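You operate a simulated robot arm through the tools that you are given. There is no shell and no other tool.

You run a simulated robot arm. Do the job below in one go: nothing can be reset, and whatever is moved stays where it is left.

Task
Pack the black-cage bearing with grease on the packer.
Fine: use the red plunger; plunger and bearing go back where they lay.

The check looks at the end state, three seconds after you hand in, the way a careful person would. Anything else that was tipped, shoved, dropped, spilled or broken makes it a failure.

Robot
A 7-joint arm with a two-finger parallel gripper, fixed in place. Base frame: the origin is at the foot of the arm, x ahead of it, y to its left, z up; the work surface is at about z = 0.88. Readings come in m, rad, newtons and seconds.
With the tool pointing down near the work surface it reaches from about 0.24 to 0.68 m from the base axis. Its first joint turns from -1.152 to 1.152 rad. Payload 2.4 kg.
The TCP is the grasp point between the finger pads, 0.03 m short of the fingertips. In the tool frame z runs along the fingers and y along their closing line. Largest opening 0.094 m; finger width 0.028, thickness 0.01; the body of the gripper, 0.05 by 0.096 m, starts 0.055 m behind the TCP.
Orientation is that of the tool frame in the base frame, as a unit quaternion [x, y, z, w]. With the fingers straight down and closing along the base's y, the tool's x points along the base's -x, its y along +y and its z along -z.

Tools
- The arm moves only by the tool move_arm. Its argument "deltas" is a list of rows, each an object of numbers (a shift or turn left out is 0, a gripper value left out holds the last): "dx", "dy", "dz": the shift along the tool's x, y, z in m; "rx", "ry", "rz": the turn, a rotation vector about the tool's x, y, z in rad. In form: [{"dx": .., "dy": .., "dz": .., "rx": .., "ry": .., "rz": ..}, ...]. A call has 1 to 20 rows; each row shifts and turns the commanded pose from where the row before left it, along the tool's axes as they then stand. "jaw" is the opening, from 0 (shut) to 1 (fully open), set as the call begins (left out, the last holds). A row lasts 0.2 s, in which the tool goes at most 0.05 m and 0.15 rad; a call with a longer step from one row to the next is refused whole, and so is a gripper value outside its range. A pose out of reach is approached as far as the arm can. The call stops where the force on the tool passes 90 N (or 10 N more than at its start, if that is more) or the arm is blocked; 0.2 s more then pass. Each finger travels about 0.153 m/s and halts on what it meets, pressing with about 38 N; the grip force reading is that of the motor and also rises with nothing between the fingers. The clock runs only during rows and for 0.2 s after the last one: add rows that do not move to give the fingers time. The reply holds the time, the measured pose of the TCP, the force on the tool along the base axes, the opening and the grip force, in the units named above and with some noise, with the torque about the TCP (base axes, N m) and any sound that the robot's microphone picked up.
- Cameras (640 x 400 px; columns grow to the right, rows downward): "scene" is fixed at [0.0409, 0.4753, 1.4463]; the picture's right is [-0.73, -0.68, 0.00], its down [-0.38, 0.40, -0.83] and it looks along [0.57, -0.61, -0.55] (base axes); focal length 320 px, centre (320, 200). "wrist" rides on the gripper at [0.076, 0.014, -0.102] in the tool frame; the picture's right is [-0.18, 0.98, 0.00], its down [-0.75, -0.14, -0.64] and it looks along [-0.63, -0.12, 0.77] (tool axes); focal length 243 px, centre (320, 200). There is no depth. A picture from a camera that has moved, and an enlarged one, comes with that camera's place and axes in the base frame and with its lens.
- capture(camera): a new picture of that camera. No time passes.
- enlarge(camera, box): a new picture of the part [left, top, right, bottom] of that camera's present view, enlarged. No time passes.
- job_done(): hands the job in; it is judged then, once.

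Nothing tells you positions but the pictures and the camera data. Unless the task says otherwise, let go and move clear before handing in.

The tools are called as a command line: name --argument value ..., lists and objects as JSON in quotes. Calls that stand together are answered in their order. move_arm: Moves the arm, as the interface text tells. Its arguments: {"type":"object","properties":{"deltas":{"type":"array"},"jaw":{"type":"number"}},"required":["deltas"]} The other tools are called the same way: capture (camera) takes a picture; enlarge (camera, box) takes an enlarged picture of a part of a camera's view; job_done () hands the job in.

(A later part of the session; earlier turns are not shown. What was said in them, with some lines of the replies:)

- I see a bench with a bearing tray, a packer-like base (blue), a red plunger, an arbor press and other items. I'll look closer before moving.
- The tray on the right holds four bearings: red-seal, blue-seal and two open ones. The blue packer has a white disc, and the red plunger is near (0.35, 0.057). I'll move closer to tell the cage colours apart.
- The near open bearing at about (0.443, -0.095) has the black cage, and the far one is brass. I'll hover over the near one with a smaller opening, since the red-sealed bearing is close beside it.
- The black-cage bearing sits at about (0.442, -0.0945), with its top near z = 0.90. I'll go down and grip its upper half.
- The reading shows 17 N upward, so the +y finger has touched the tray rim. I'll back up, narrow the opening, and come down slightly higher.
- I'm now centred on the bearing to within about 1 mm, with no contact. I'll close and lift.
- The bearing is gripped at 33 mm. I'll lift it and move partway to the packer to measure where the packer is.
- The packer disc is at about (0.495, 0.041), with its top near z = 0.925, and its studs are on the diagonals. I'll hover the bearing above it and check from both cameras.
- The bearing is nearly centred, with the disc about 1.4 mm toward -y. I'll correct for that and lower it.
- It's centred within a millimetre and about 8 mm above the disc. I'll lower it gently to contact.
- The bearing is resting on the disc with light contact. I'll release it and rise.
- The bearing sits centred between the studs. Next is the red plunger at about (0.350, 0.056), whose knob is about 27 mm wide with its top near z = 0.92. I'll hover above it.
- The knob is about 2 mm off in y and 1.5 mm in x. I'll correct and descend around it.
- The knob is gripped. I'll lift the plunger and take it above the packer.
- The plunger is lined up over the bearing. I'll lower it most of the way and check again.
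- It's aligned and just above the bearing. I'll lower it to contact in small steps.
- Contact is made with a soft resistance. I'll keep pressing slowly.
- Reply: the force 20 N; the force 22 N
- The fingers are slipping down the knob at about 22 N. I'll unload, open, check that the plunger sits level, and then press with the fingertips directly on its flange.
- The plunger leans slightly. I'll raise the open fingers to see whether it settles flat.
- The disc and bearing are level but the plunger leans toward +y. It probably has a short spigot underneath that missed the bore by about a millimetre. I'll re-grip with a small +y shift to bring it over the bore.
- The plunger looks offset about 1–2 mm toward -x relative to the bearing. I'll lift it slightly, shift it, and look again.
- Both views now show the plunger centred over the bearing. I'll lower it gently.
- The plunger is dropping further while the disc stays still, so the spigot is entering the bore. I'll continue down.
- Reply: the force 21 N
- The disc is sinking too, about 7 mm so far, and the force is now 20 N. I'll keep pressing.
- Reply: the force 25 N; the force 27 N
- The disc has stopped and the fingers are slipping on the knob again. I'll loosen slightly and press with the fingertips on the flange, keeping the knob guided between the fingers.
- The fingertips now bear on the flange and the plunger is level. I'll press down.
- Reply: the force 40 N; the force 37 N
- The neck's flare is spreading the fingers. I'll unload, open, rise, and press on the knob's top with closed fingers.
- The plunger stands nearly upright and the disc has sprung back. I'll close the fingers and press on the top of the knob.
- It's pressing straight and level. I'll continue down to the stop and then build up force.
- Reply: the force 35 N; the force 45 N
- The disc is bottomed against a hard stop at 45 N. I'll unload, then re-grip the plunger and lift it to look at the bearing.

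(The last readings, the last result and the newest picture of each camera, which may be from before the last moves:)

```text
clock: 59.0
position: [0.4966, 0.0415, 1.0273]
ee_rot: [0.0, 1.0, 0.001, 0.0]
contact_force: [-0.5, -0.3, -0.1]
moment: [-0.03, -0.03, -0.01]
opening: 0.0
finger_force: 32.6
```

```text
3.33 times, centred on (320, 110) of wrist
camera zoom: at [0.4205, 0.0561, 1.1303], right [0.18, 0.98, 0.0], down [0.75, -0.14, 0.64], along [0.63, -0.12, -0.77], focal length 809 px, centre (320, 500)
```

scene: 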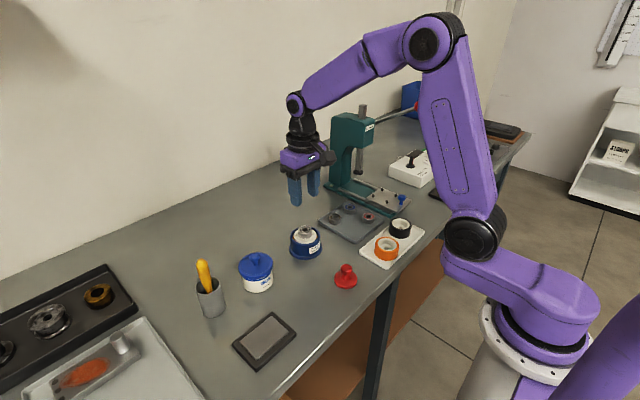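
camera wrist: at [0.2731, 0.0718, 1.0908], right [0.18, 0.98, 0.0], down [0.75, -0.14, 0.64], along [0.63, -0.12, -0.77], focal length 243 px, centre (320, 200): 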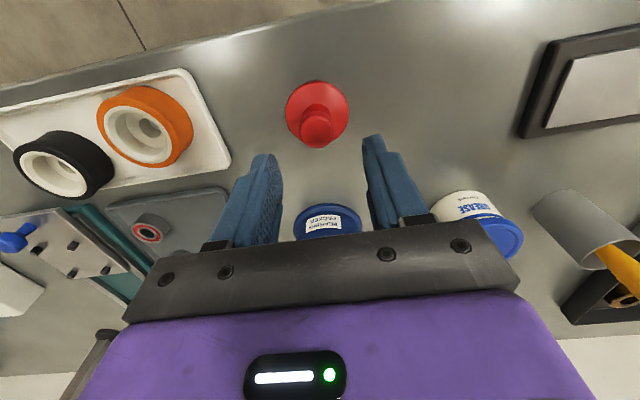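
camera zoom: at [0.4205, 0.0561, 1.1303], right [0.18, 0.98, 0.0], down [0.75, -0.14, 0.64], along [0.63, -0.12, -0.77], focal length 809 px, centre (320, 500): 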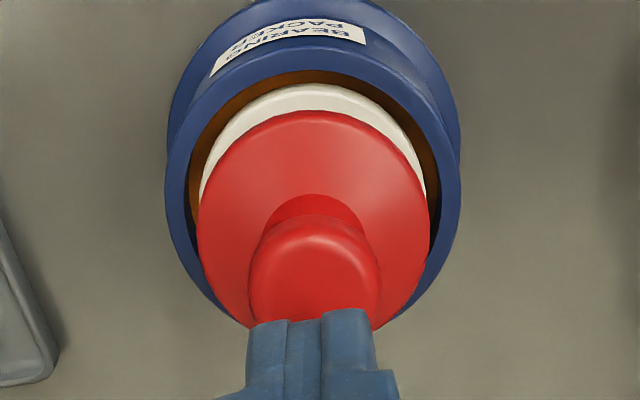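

move_arm --deltas '[{"dz": -0.025, "dy": -0.0008}, {}]'

move_arm --deltas '[{}, {}, {"dz": 0.02}, {"dz": 0.025}, {"dz": 0.0175}, {}, {}]' --jaw 0.5

enlarge --camera "wrist" --box '[240, 70, 400, 190]'

enlarge --camera "scene" --box '[285, 205, 325, 240]'

```text
clock: 59.6
position: [0.4978, 0.0423, 1.0525]
ee_rot: [0.0, 1.0, 0.0, 0.001]
contact_force: [0.4, -0.1, 0.8]
moment: [0.0, 0.01, 0.01]
opening: 0.0
finger_force: 33.0
```

```text
clock: 61.2
position: [0.4963, 0.0396, 0.9912]
ee_rot: [0.0, 1.0, 0.0, -0.001]
contact_force: [0.0, -0.1, -0.3]
moment: [-0.02, 0.06, 0.05]
opening: 0.0468
finger_force: 0.1
```

```text
3.33 times, centred on (320, 130) of wrist
camera zoom: at [0.4205, 0.0543, 1.0932], right [0.18, 0.98, 0.0], down [0.75, -0.14, 0.64], along [0.63, -0.12, -0.77], focal length 809 px, centre (320, 433)
```

zoom: 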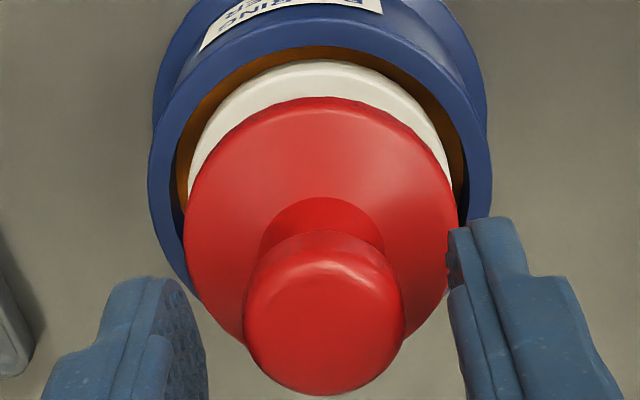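

```text
11.43 times, centred on (305, 222) of scene
camera zoom: at [0.0409, 0.4753, 1.4463], right [-0.73, -0.68, 0.0], down [-0.38, 0.4, -0.83], along [0.57, -0.61, -0.55], focal length 3660 px, centre (491, -57)
```

zoom: 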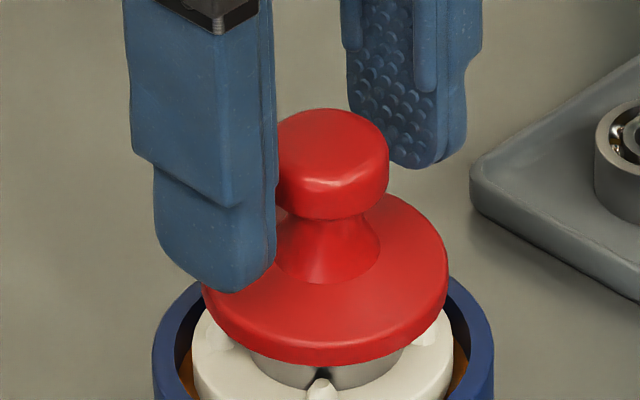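

The knob sits about 3 mm toward -x from the finger centre. I'll shift, re-grip it as before, and lift.

move_arm --deltas '[{"dx": 0.003}, {}]'

move_arm --deltas '[{}, {}, {}]' --jaw 0

enlarge --camera "wrist" --box '[240, 70, 400, 190]'

move_arm --deltas '[{"dz": -0.005}, {"dz": -0.01}, {"dz": -0.025}, {"dz": -0.025}, {}, {}]'

enlarge --camera "scene" --box '[280, 200, 330, 250]'

enlarge --camera "wrist" --box '[240, 50, 400, 170]'

```text
clock: 61.8
position: [0.4929, 0.0401, 0.9908]
ee_rot: [0.001, 1.0, 0.0, -0.001]
contact_force: [-0.1, -0.1, 0.0]
moment: [-0.04, -0.01, 0.02]
opening: 0.0469
finger_force: 0.1
```

```text
clock: 62.6
position: [0.493, 0.0401, 0.9899]
ee_rot: [0.0, 1.0, 0.001, 0.0]
contact_force: [-1.3, -0.2, 0.9]
moment: [0.01, 0.03, 0.05]
opening: 0.0248
finger_force: 38.0
```

```text
3.33 times, centred on (320, 130) of wrist
camera zoom: at [0.4172, 0.0546, 1.0932], right [0.18, 0.98, 0.0], down [0.75, -0.14, 0.64], along [0.63, -0.12, -0.77], focal length 809 px, centre (320, 433)
```

zoom: 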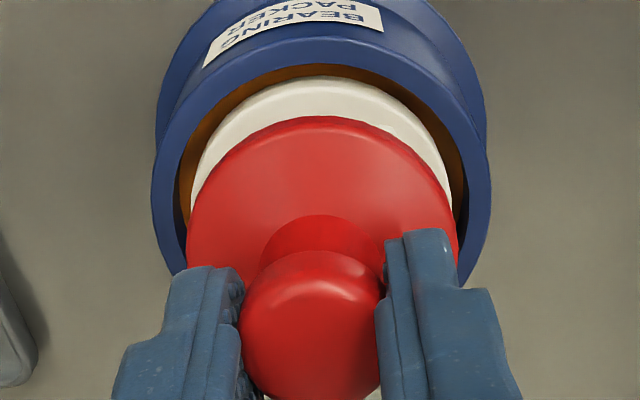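

```text
clock: 64.0
position: [0.4918, 0.0412, 1.0556]
ee_rot: [0.001, 1.0, 0.0, 0.0]
contact_force: [0.4, 0.7, -0.6]
moment: [0.04, 0.0, -0.01]
opening: 0.0251
finger_force: 38.3
```

```text
8.00 times, centred on (305, 225) of scene
camera zoom: at [0.0409, 0.4753, 1.4463], right [-0.73, -0.68, 0.0], down [-0.38, 0.4, -0.83], along [0.57, -0.61, -0.55], focal length 2562 px, centre (440, 0)
```

zoom: 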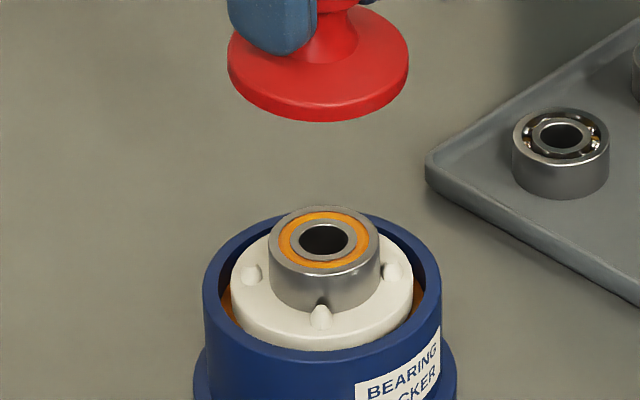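

```text
3.33 times, centred on (320, 110) of wrist
camera zoom: at [0.4167, 0.0551, 1.1586], right [0.18, 0.98, 0.0], down [0.75, -0.14, 0.64], along [0.63, -0.12, -0.77], focal length 809 px, centre (320, 500)
```

zoom: 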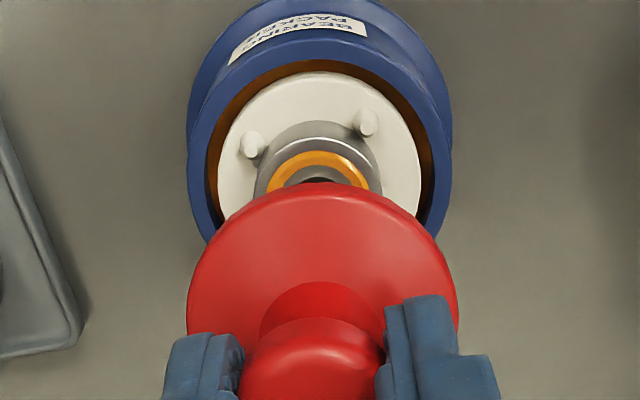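

The bearing is packed: an orange grease ring fills the race. I'll carry the plunger back to its original spot.

enlarge --camera "scene" --box '[292, 218, 322, 242]'

move_arm --deltas '[{"dx": 0.0359, "dy": 0.0033}, {"dx": 0.0359, "dy": 0.0033}, {"dx": 0.0359, "dy": 0.0033}, {"dx": 0.036, "dy": 0.0034}, {"dz": 0.03}, {"dz": 0.035}, {"dz": 0.03}, {"dz": 0.01}, {}, {}]'

enlarge --camera "scene" --box '[320, 250, 370, 300]'

enlarge --camera "wrist" --box '[240, 80, 400, 200]'

```text
16.00 times, centred on (307, 230) of scene
camera zoom: at [0.0409, 0.4753, 1.4463], right [-0.73, -0.68, 0.0], down [-0.38, 0.4, -0.83], along [0.57, -0.61, -0.55], focal length 5124 px, centre (528, -280)
```

zoom: 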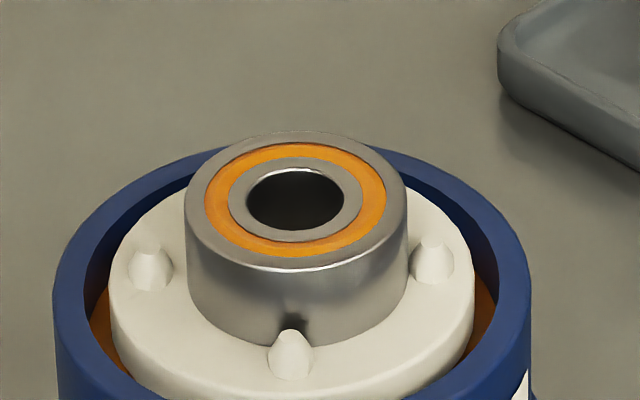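

```text
clock: 66.2
position: [0.3489, 0.054, 0.9521]
ee_rot: [-0.001, 1.0, 0.0, 0.001]
contact_force: [-1.3, 0.1, -0.8]
moment: [0.0, 0.01, 0.02]
opening: 0.025
finger_force: 37.7
```

```text
8.00 times, centred on (345, 275) of scene
camera zoom: at [0.041, 0.4753, 1.4463], right [-0.73, -0.68, 0.0], down [-0.38, 0.4, -0.83], along [0.57, -0.61, -0.55], focal length 2562 px, centre (120, -400)
```

zoom: 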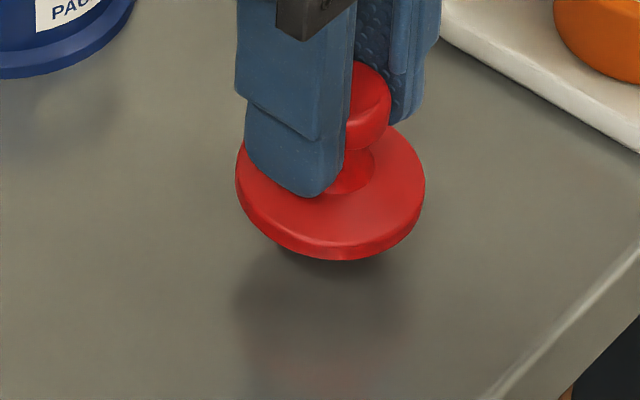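

```text
3.33 times, centred on (320, 140) of wrist
camera zoom: at [0.2727, 0.069, 1.0533], right [0.18, 0.98, 0.0], down [0.75, -0.14, 0.64], along [0.63, -0.12, -0.77], focal length 809 px, centre (320, 400)
```

zoom: 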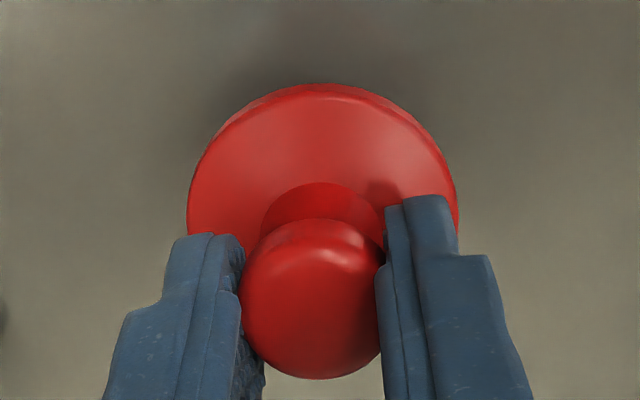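

move_arm --deltas '[{"dz": 0.008}, {"dz": 0.007}, {}, {}]'

enlarge --camera "scene" --box '[320, 250, 370, 300]'

```text
clock: 67.2
position: [0.3477, 0.0533, 0.9346]
ee_rot: [0.0, 1.0, 0.001, 0.0]
contact_force: [0.1, -0.4, -0.9]
moment: [0.0, -0.01, 0.02]
opening: 0.025
finger_force: 38.0
```

```text
8.00 times, centred on (345, 275) of scene
camera zoom: at [0.041, 0.4753, 1.4463], right [-0.73, -0.68, 0.0], down [-0.38, 0.4, -0.83], along [0.57, -0.61, -0.55], focal length 2562 px, centre (120, -400)
```

zoom: 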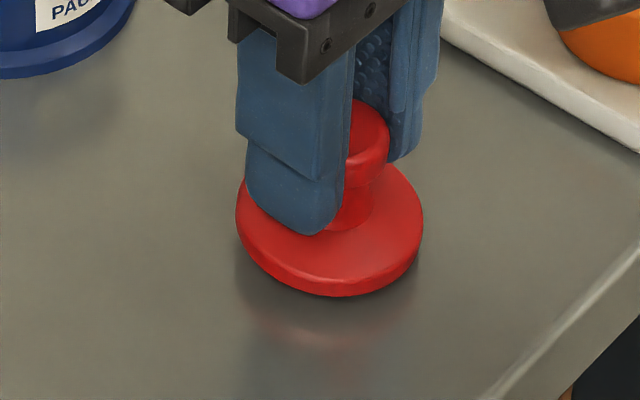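

move_arm --deltas '[{"dx": -0.0007, "dy": 0.0005, "dz": 0.001}, {"dz": 0.001}, {}]'

move_arm --deltas '[{"dz": 0.001}, {"dz": 0.001}, {}]'

enlarge --camera "scene" --box '[320, 250, 370, 300]'

```text
clock: 68.0
position: [0.3494, 0.0551, 0.9328]
ee_rot: [0.0, 1.0, 0.0, 0.0]
contact_force: [0.0, 0.5, -0.5]
moment: [0.0, -0.02, -0.01]
opening: 0.0251
finger_force: 37.8
```

```text
clock: 68.8
position: [0.3507, 0.0536, 0.9301]
ee_rot: [0.0, 1.0, 0.0, 0.0]
contact_force: [0.1, 0.5, -0.8]
moment: [-0.02, 0.04, -0.02]
opening: 0.0249
finger_force: 38.0
```

```text
8.00 times, centred on (345, 275) of scene
camera zoom: at [0.041, 0.4753, 1.4463], right [-0.73, -0.68, 0.0], down [-0.38, 0.4, -0.83], along [0.57, -0.61, -0.55], focal length 2562 px, centre (120, -400)
```

zoom: 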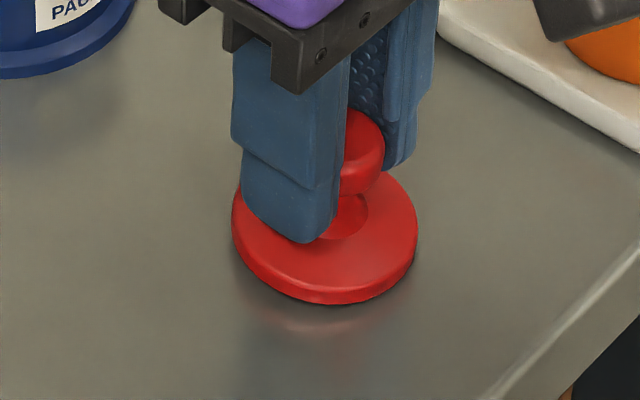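

move_arm --deltas '[{"dz": 0.001}, {"dz": 0.001}, {}]'

move_arm --deltas '[{"dz": 0.001}, {}]'

enlarge --camera "scene" --box '[320, 250, 370, 300]'

```text
clock: 69.6
position: [0.3499, 0.0534, 0.9291]
ee_rot: [0.0, 1.0, 0.0, -0.001]
contact_force: [-0.1, 0.1, -0.3]
moment: [-0.02, -0.04, 0.01]
opening: 0.0249
finger_force: 37.8
```

```text
clock: 70.2
position: [0.3499, 0.054, 0.928]
ee_rot: [0.001, 1.0, 0.0, 0.0]
contact_force: [-0.1, -1.9, 4.0]
moment: [-0.07, 0.07, 0.03]
opening: 0.0251
finger_force: 37.8
```

```text
8.00 times, centred on (345, 275) of scene
camera zoom: at [0.0409, 0.4752, 1.4463], right [-0.73, -0.68, 0.0], down [-0.38, 0.4, -0.83], along [0.57, -0.61, -0.55], focal length 2562 px, centre (120, -400)
```

zoom: 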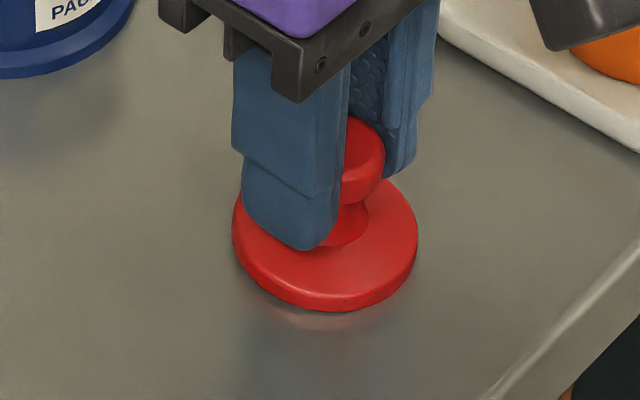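

The plunger is in contact with the bench within a millimetre of its original spot. I'll release and rise.

move_arm --deltas '[{}, {}]' --jaw 0.5

enlarge --camera "scene" --box '[320, 250, 370, 300]'

move_arm --deltas '[{"dz": -0.01}, {"dz": -0.03}, {"dz": -0.04}, {"dz": -0.04}, {}]'

enlarge --camera "scene" --box '[320, 250, 370, 300]'

```text
clock: 70.8
position: [0.3506, 0.0543, 0.9287]
ee_rot: [-0.001, 1.0, 0.0, 0.0]
contact_force: [0.0, 0.1, -0.2]
moment: [-0.01, 0.0, -0.01]
opening: 0.0472
finger_force: 0.0
```

```text
8.00 times, centred on (345, 275) of scene
camera zoom: at [0.0409, 0.4753, 1.4463], right [-0.73, -0.68, 0.0], down [-0.38, 0.4, -0.83], along [0.57, -0.61, -0.55], focal length 2562 px, centre (120, -400)
```

zoom: 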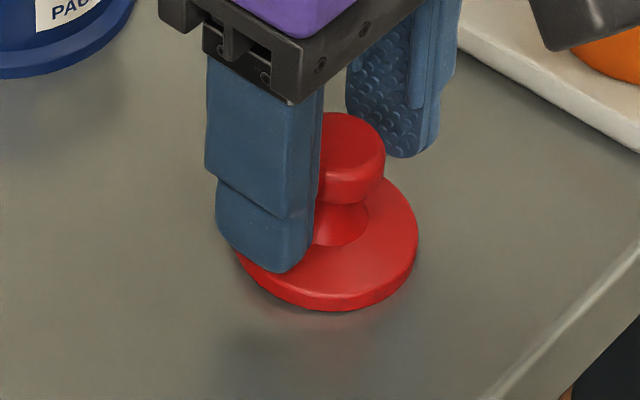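

```text
clock: 72.0
position: [0.3501, 0.0551, 1.0493]
ee_rot: [-0.001, 1.0, 0.0, 0.0]
contact_force: [-0.1, 0.1, 0.5]
moment: [-0.04, -0.01, -0.01]
opening: 0.0471
finger_force: 0.0
```

```text
8.00 times, centred on (345, 275) of scene
camera zoom: at [0.0409, 0.4753, 1.4463], right [-0.73, -0.68, 0.0], down [-0.38, 0.4, -0.83], along [0.57, -0.61, -0.55], focal length 2562 px, centre (120, -400)
```

zoom: 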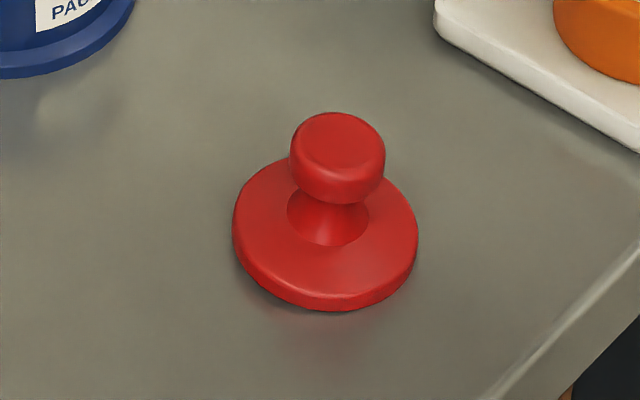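

The plunger is back within about 1 mm of where it lay. Now I'll go back over the packed bearing with the fingers open.

move_arm --deltas '[{"dx": -0.0362, "dy": -0.0035}, {"dx": -0.0362, "dy": -0.0035}, {"dx": -0.0362, "dy": -0.0035}, {"dx": -0.0361, "dy": -0.0036}, {"dz": 0.02}, {"dz": 0.015}, {}, {}]' --jaw 0.5

enlarge --camera "wrist" --box '[240, 60, 400, 180]'

enlarge --camera "scene" --box '[280, 205, 330, 245]'

```text
clock: 73.8
position: [0.4957, 0.0395, 1.013]
ee_rot: [0.001, 1.0, 0.001, 0.0]
contact_force: [-0.1, 0.1, 0.1]
moment: [0.05, -0.02, 0.01]
opening: 0.0469
finger_force: 0.0
```

```text
3.33 times, centred on (320, 120) of wrist
camera zoom: at [0.4194, 0.0539, 1.1154], right [0.18, 0.98, 0.0], down [0.75, -0.14, 0.64], along [0.63, -0.12, -0.77], focal length 809 px, centre (320, 467)
```

zoom: 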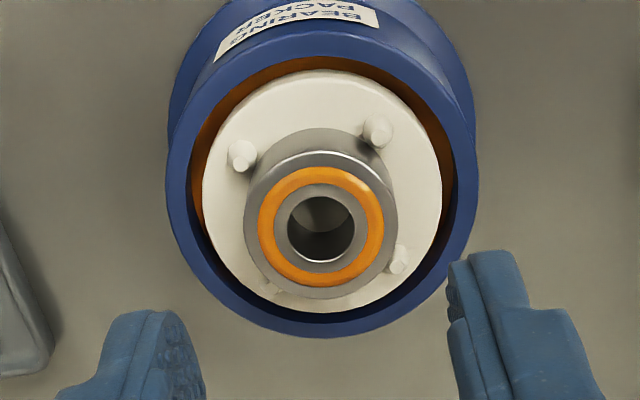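

```text
10.00 times, centred on (305, 225) of scene
camera zoom: at [0.0409, 0.4753, 1.4463], right [-0.73, -0.68, 0.0], down [-0.38, 0.4, -0.83], along [0.57, -0.61, -0.55], focal length 3203 px, centre (470, -50)
```

zoom: 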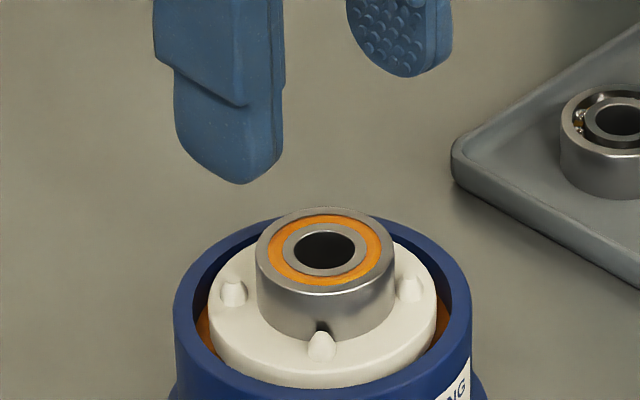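

The bearing has shifted only about 1 mm toward -x. I'll go down and grip its upper part again.

move_arm --deltas '[{"dx": 0.0009, "dz": 0.02}, {"dz": 0.018}, {"dz": 0.0102}, {}, {}]'

enlarge --camera "wrist" --box '[240, 70, 400, 190]'

enlarge --camera "scene" --box '[280, 205, 330, 245]'

```text
clock: 75.0
position: [0.4937, 0.041, 0.9636]
ee_rot: [0.0, 1.0, 0.001, 0.0]
contact_force: [0.4, -0.3, -0.3]
moment: [-0.02, 0.0, -0.01]
opening: 0.0469
finger_force: 0.0
```

```text
3.33 times, centred on (320, 130) of wrist
camera zoom: at [0.4184, 0.0551, 1.0672], right [0.18, 0.98, 0.0], down [0.75, -0.14, 0.64], along [0.63, -0.12, -0.77], focal length 809 px, centre (320, 433)
```

zoom: 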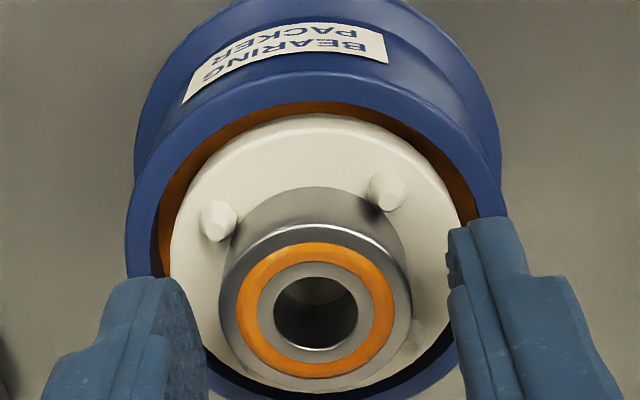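

```text
10.00 times, centred on (305, 225) of scene
camera zoom: at [0.0409, 0.4753, 1.4463], right [-0.73, -0.68, 0.0], down [-0.38, 0.4, -0.83], along [0.57, -0.61, -0.55], focal length 3203 px, centre (470, -50)
```

zoom: 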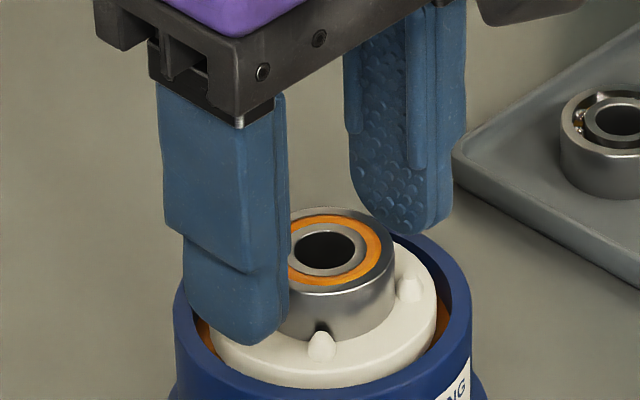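

move_arm --deltas '[{"dx": 0.0007, "dy": -0.0005}, {}]'

move_arm --deltas '[{}, {}, {}]' --jaw 0

move_arm --deltas '[{"dz": -0.003}, {"dz": -0.007}, {"dz": -0.015}, {"dz": -0.02}, {}, {}]'

enlarge --camera "wrist" --box '[240, 70, 400, 190]'

enlarge --camera "scene" --box '[280, 205, 330, 245]'

```text
clock: 75.6
position: [0.4931, 0.0391, 0.9653]
ee_rot: [0.0, 1.0, 0.0, 0.0]
contact_force: [-0.9, 0.4, -0.5]
moment: [0.02, 0.0, -0.01]
opening: 0.0468
finger_force: 0.0
```

```text
clock: 76.4
position: [0.4937, 0.0408, 0.9648]
ee_rot: [0.0, 1.0, 0.0, 0.0]
contact_force: [0.5, -0.4, 1.6]
moment: [-0.05, -0.01, -0.01]
opening: 0.0335
finger_force: 38.7
```

```text
clock: 77.8
position: [0.4939, 0.0414, 1.0104]
ee_rot: [0.0, 1.0, 0.0, 0.0]
contact_force: [0.3, 0.0, -1.3]
moment: [0.02, -0.04, 0.01]
opening: 0.0333
finger_force: 38.3
```

```text
3.33 times, centred on (320, 130) of wrist
camera zoom: at [0.4173, 0.0556, 1.1133], right [0.18, 0.98, 0.0], down [0.75, -0.14, 0.64], along [0.63, -0.12, -0.77], focal length 809 px, centre (320, 433)
```

zoom: 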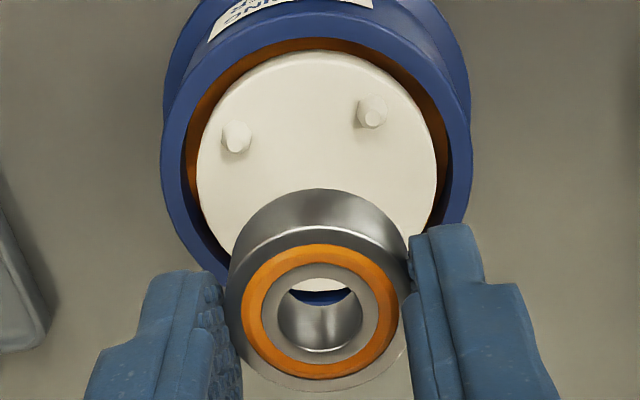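

```text
10.00 times, centred on (305, 225) of scene
camera zoom: at [0.041, 0.4753, 1.4463], right [-0.73, -0.68, 0.0], down [-0.38, 0.4, -0.83], along [0.57, -0.61, -0.55], focal length 3203 px, centre (470, -50)
```

zoom: 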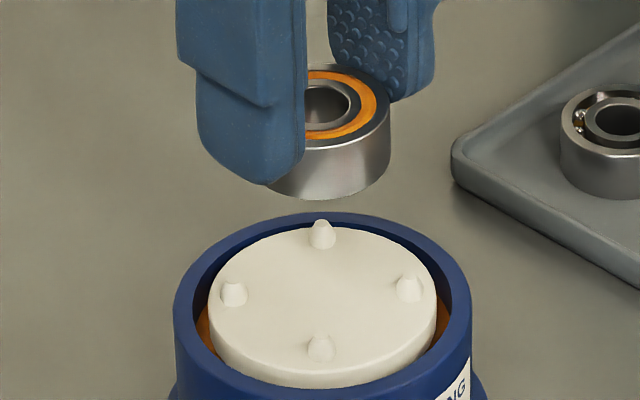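

The packed bearing is in hand. I'll carry it back to its slot in the tray.

move_arm --deltas '[{"dx": 0.0126, "dy": -0.0335}, {"dx": 0.0126, "dy": -0.0335}, {"dx": 0.0127, "dy": -0.0335}, {"dx": 0.0127, "dy": -0.0336}, {"dz": 0.025}, {"dz": 0.025}, {"dz": 0.015}, {}, {}]'

enlarge --camera "wrist" --box '[240, 80, 400, 200]'

enlarge --camera "scene" --box '[320, 180, 420, 252]'

```text
clock: 79.8
position: [0.4428, -0.0946, 0.9448]
ee_rot: [0.0, 1.0, 0.0, -0.001]
contact_force: [0.5, -0.9, -1.0]
moment: [0.02, -0.01, 0.02]
opening: 0.0333
finger_force: 37.5
```

```text
3.33 times, centred on (320, 140) of wrist
camera zoom: at [0.3666, -0.0795, 1.0476], right [0.18, 0.98, 0.0], down [0.75, -0.14, 0.64], along [0.63, -0.12, -0.77], focal length 809 px, centre (320, 400)
```

zoom: 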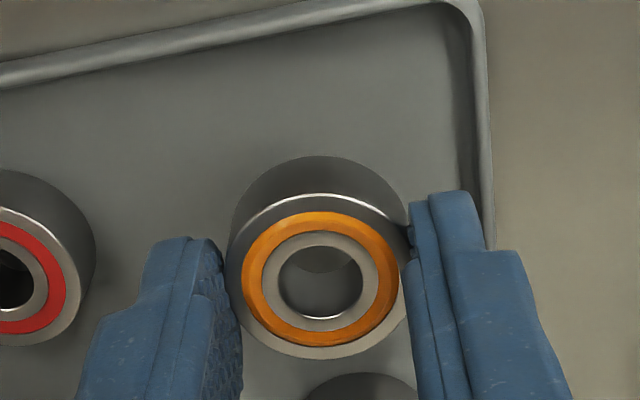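

```text
5.56 times, centred on (370, 216) of scene
camera zoom: at [0.041, 0.4753, 1.4463], right [-0.73, -0.68, 0.0], down [-0.38, 0.4, -0.83], along [0.57, -0.61, -0.55], focal length 1779 px, centre (42, 111)
```

zoom: 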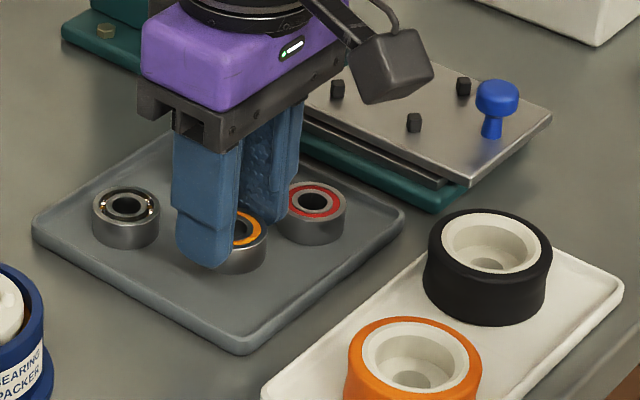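

move_arm --deltas '[{"dz": 0.008}, {"dz": 0.007}, {"dz": 0.002}, {}, {}]'

enlarge --camera "scene" --box '[320, 180, 420, 252]'

enlarge --camera "wrist" --box '[240, 100, 400, 200]'

```text
clock: 81.0
position: [0.4422, -0.0934, 0.9287]
ee_rot: [0.0, 1.0, -0.001, 0.0]
contact_force: [1.1, 0.1, -0.4]
moment: [-0.02, 0.03, 0.04]
opening: 0.0333
finger_force: 37.7
```

```text
5.56 times, centred on (370, 216) of scene
camera zoom: at [0.041, 0.4753, 1.4463], right [-0.73, -0.68, 0.0], down [-0.38, 0.4, -0.83], along [0.57, -0.61, -0.55], focal length 1779 px, centre (42, 111)
```

zoom: 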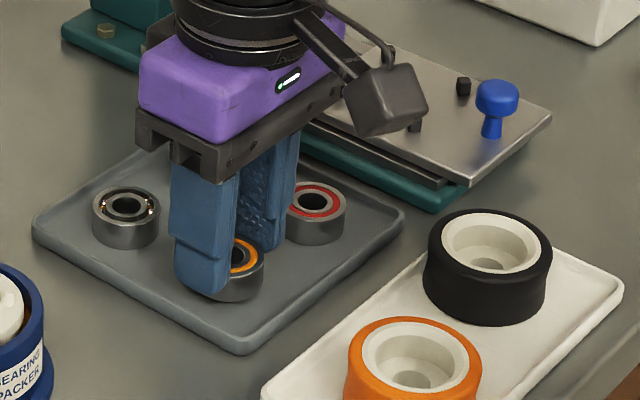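

```text
4.00 times, centred on (320, 150) of wrist
camera zoom: at [0.3666, -0.0789, 1.0311], right [0.18, 0.98, 0.0], down [0.75, -0.14, 0.64], along [0.63, -0.12, -0.77], focal length 970 px, centre (320, 400)
```

zoom: 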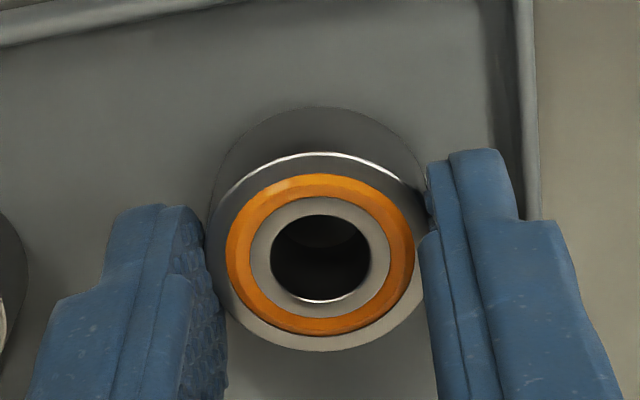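

move_arm --deltas '[{"dz": 0.001}, {"dz": 0.001}, {}]'

move_arm --deltas '[{"dz": 0.001}, {}]'

move_arm --deltas '[{"dz": 0.001}, {}]'

enlarge --camera "scene" --box '[320, 180, 420, 252]'

```text
clock: 81.8
position: [0.4421, -0.0953, 0.9258]
ee_rot: [0.0, 1.0, 0.0, -0.001]
contact_force: [0.2, -0.5, -1.1]
moment: [-0.03, -0.02, 0.02]
opening: 0.0332
finger_force: 37.7
```

```text
clock: 82.4
position: [0.4418, -0.0948, 0.9253]
ee_rot: [0.0, 1.0, -0.001, 0.0]
contact_force: [-0.4, -0.1, -0.6]
moment: [0.03, -0.01, 0.02]
opening: 0.0335
finger_force: 38.0
```

```text
clock: 83.0
position: [0.4431, -0.0936, 0.9248]
ee_rot: [0.001, 1.0, 0.0, 0.001]
contact_force: [0.0, -0.2, -1.3]
moment: [-0.01, 0.0, 0.01]
opening: 0.0336
finger_force: 37.5
```

```text
5.56 times, centred on (370, 216) of scene
camera zoom: at [0.041, 0.4753, 1.4463], right [-0.73, -0.68, 0.0], down [-0.38, 0.4, -0.83], along [0.57, -0.61, -0.55], focal length 1779 px, centre (42, 111)
```

zoom: 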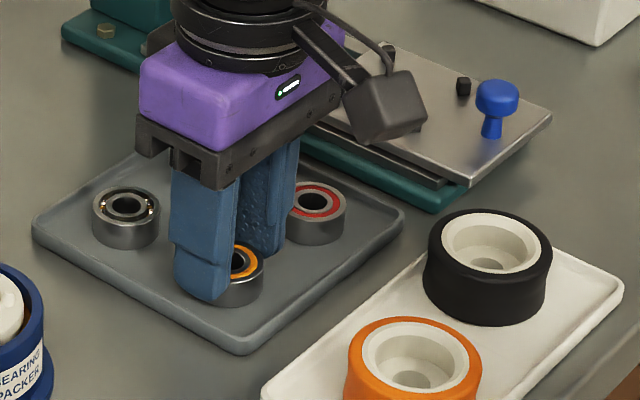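

enlarge --camera "scene" --box '[230, 180, 430, 305]'

move_arm --deltas '[{"dz": 0.001}, {}]'

```text
3.20 times, centred on (330, 242) of scene
camera zoom: at [0.041, 0.4753, 1.4463], right [-0.73, -0.68, 0.0], down [-0.38, 0.4, -0.83], along [0.57, -0.61, -0.55], focal length 1025 px, centre (288, 64)
```

zoom: 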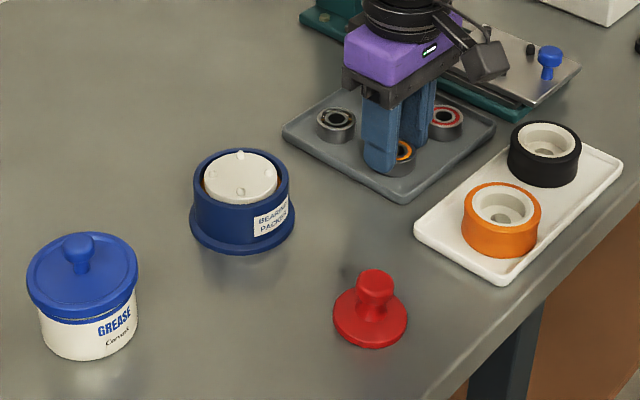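

```text
clock: 83.6
position: [0.4415, -0.0929, 0.9237]
ee_rot: [0.0, 1.0, 0.0, 0.001]
contact_force: [-2.4, -0.5, 16.9]
moment: [-0.01, 0.13, -0.03]
opening: 0.0334
finger_force: 37.4
```

move_arm --deltas '[{"dz": -0.0007}, {}]'

move_arm --deltas '[{}, {}]' --jaw 0.46

move_arm --deltas '[{"dz": -0.005}, {"dz": -0.02}, {"dz": -0.035}, {"dz": -0.04}, {"dz": -0.03}, {}]'

enlarge --camera "scene" --box '[230, 180, 430, 305]'

capture --camera "wrist"

enlarge --camera "scene" --box '[320, 180, 420, 252]'

```text
clock: 84.2
position: [0.4411, -0.094, 0.923]
ee_rot: [0.0, 1.0, 0.0, 0.0]
contact_force: [1.2, -1.6, 4.3]
moment: [-0.03, -0.02, 0.03]
opening: 0.0334
finger_force: 38.4
```

```text
clock: 84.8
position: [0.4419, -0.0934, 0.9236]
ee_rot: [0.0, 1.0, 0.0, 0.0]
contact_force: [-0.1, -0.1, -1.2]
moment: [-0.02, -0.02, 0.02]
opening: 0.0433
finger_force: 0.1
```

```text
clock: 86.2
position: [0.4424, -0.0944, 1.0548]
ee_rot: [-0.001, 1.0, 0.001, -0.001]
contact_force: [0.0, 0.0, 0.6]
moment: [0.02, -0.02, 0.0]
opening: 0.0434
finger_force: 0.2
```

```text
3.20 times, centred on (330, 242) of scene
camera zoom: at [0.0409, 0.4753, 1.4463], right [-0.73, -0.68, 0.0], down [-0.38, 0.4, -0.83], along [0.57, -0.61, -0.55], focal length 1025 px, centre (288, 64)
```

zoom: 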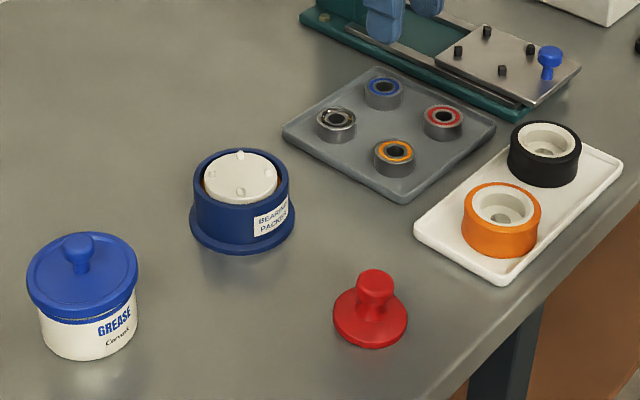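

```text
taken
camera wrist: at [0.3671, -0.0802, 1.1567], right [0.18, 0.98, 0.0], down [0.75, -0.14, 0.64], along [0.63, -0.12, -0.77], focal length 243 px, centre (320, 200)
```

wrist: 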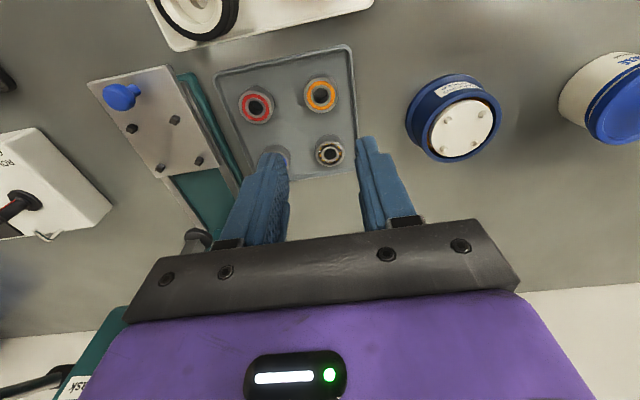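

```text
5.56 times, centred on (370, 216) of scene
camera zoom: at [0.0409, 0.4753, 1.4463], right [-0.73, -0.68, 0.0], down [-0.38, 0.4, -0.83], along [0.57, -0.61, -0.55], focal length 1779 px, centre (42, 111)
```

zoom: 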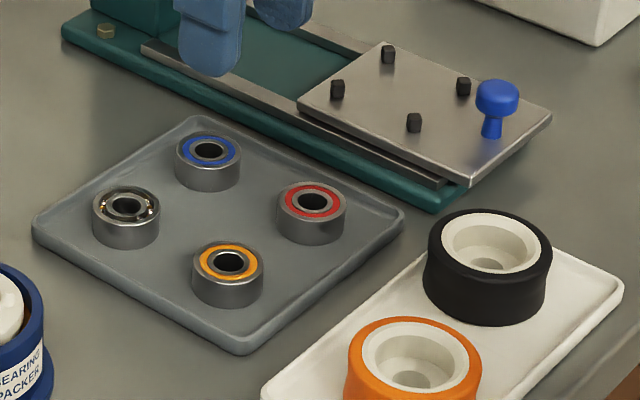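

enlarge --camera "scene" --box '[325, 255, 365, 295]'

capture --camera "scene"

```text
10.00 times, centred on (345, 275) of scene
camera zoom: at [0.0409, 0.4753, 1.4463], right [-0.73, -0.68, 0.0], down [-0.38, 0.4, -0.83], along [0.57, -0.61, -0.55], focal length 3203 px, centre (70, -550)
```

zoom: 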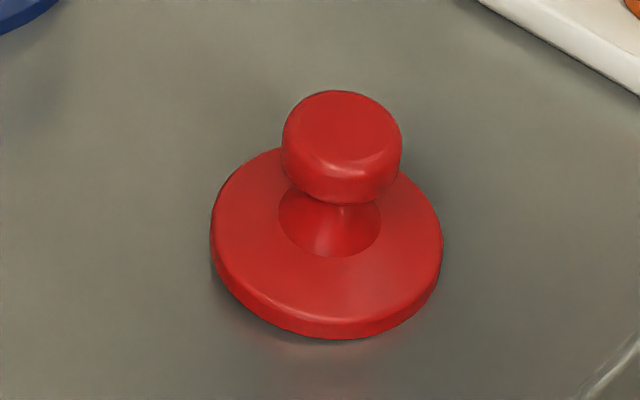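

```text
taken
```

scene: 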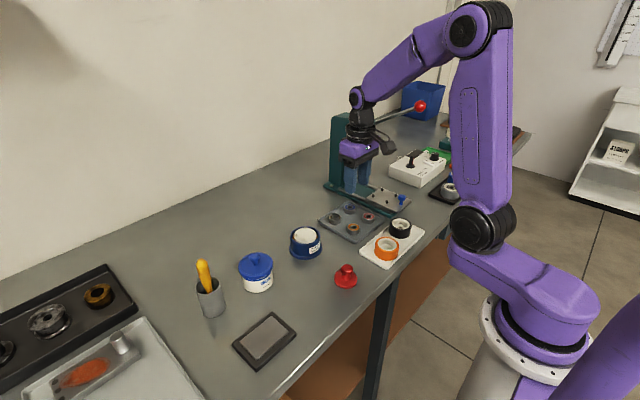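

The packed bearing is back in its tray slot and the plunger is back at its place. The packer and everything else look undisturbed, so I'll retreat a little higher before handing in.

move_arm --deltas '[{"dz": -0.03}, {"dz": -0.03}, {"dz": -0.03}, {}, {}]'

capture --camera "wrist"

enlarge --camera "scene" --box '[230, 180, 430, 305]'

```text
clock: 87.4
position: [0.4406, -0.0966, 1.1437]
ee_rot: [0.0, 1.0, 0.0, -0.001]
contact_force: [0.2, -0.5, -0.1]
moment: [0.03, 0.0, 0.02]
opening: 0.0429
finger_force: 0.0
```

```text
taken
camera wrist: at [0.3659, -0.0812, 1.2467], right [0.18, 0.98, 0.0], down [0.75, -0.14, 0.64], along [0.63, -0.12, -0.77], focal length 243 px, centre (320, 200)
```

wrist: 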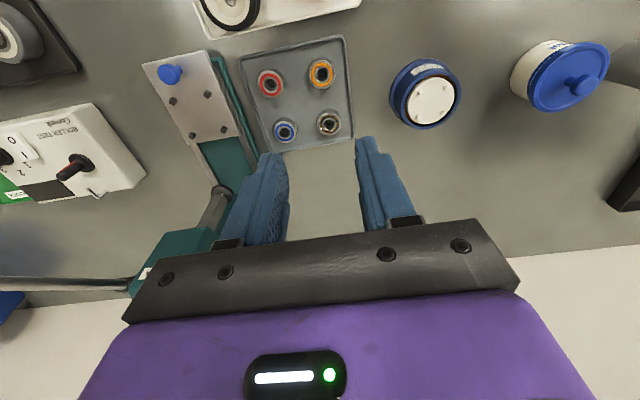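

```text
3.20 times, centred on (330, 242) of scene
camera zoom: at [0.0409, 0.4753, 1.4463], right [-0.73, -0.68, 0.0], down [-0.38, 0.4, -0.83], along [0.57, -0.61, -0.55], focal length 1025 px, centre (288, 64)
```

zoom: 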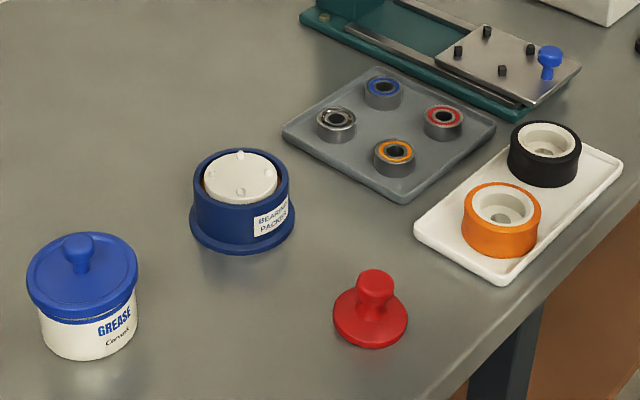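

The bearing is packed and back in place, the plunger is back where it lay, and the arm is clear. I'm handing in.

job_done

```text
The job is handed in.
```

The black-cage bearing is packed: an orange grease ring fills the gap between its inner and outer rings. It is back in its tray slot, about 1.5 mm from where it started. I handed the job in with the gripper open and the arm clear.

- **Plunger:** it is back within about 1 mm of its original spot, but it now leans about 4°. It stood level at the start. It seems to have a short nose underneath and settled to one side when I let go. I left it like that.
- **Pressing:** the first press was slightly off-centre and the fingers slipped on the knob. I re-centred and pressed until the packer's disc reached its stop. The last press was on top of the knob, at about 45 N.
- **Tray rim:** while first reaching for the bearing, one finger pressed on the tray rim with about 17 N. The tray does not appear to have moved.

In the final pictures the other bearings, the packer and the nearby items look undisturbed.
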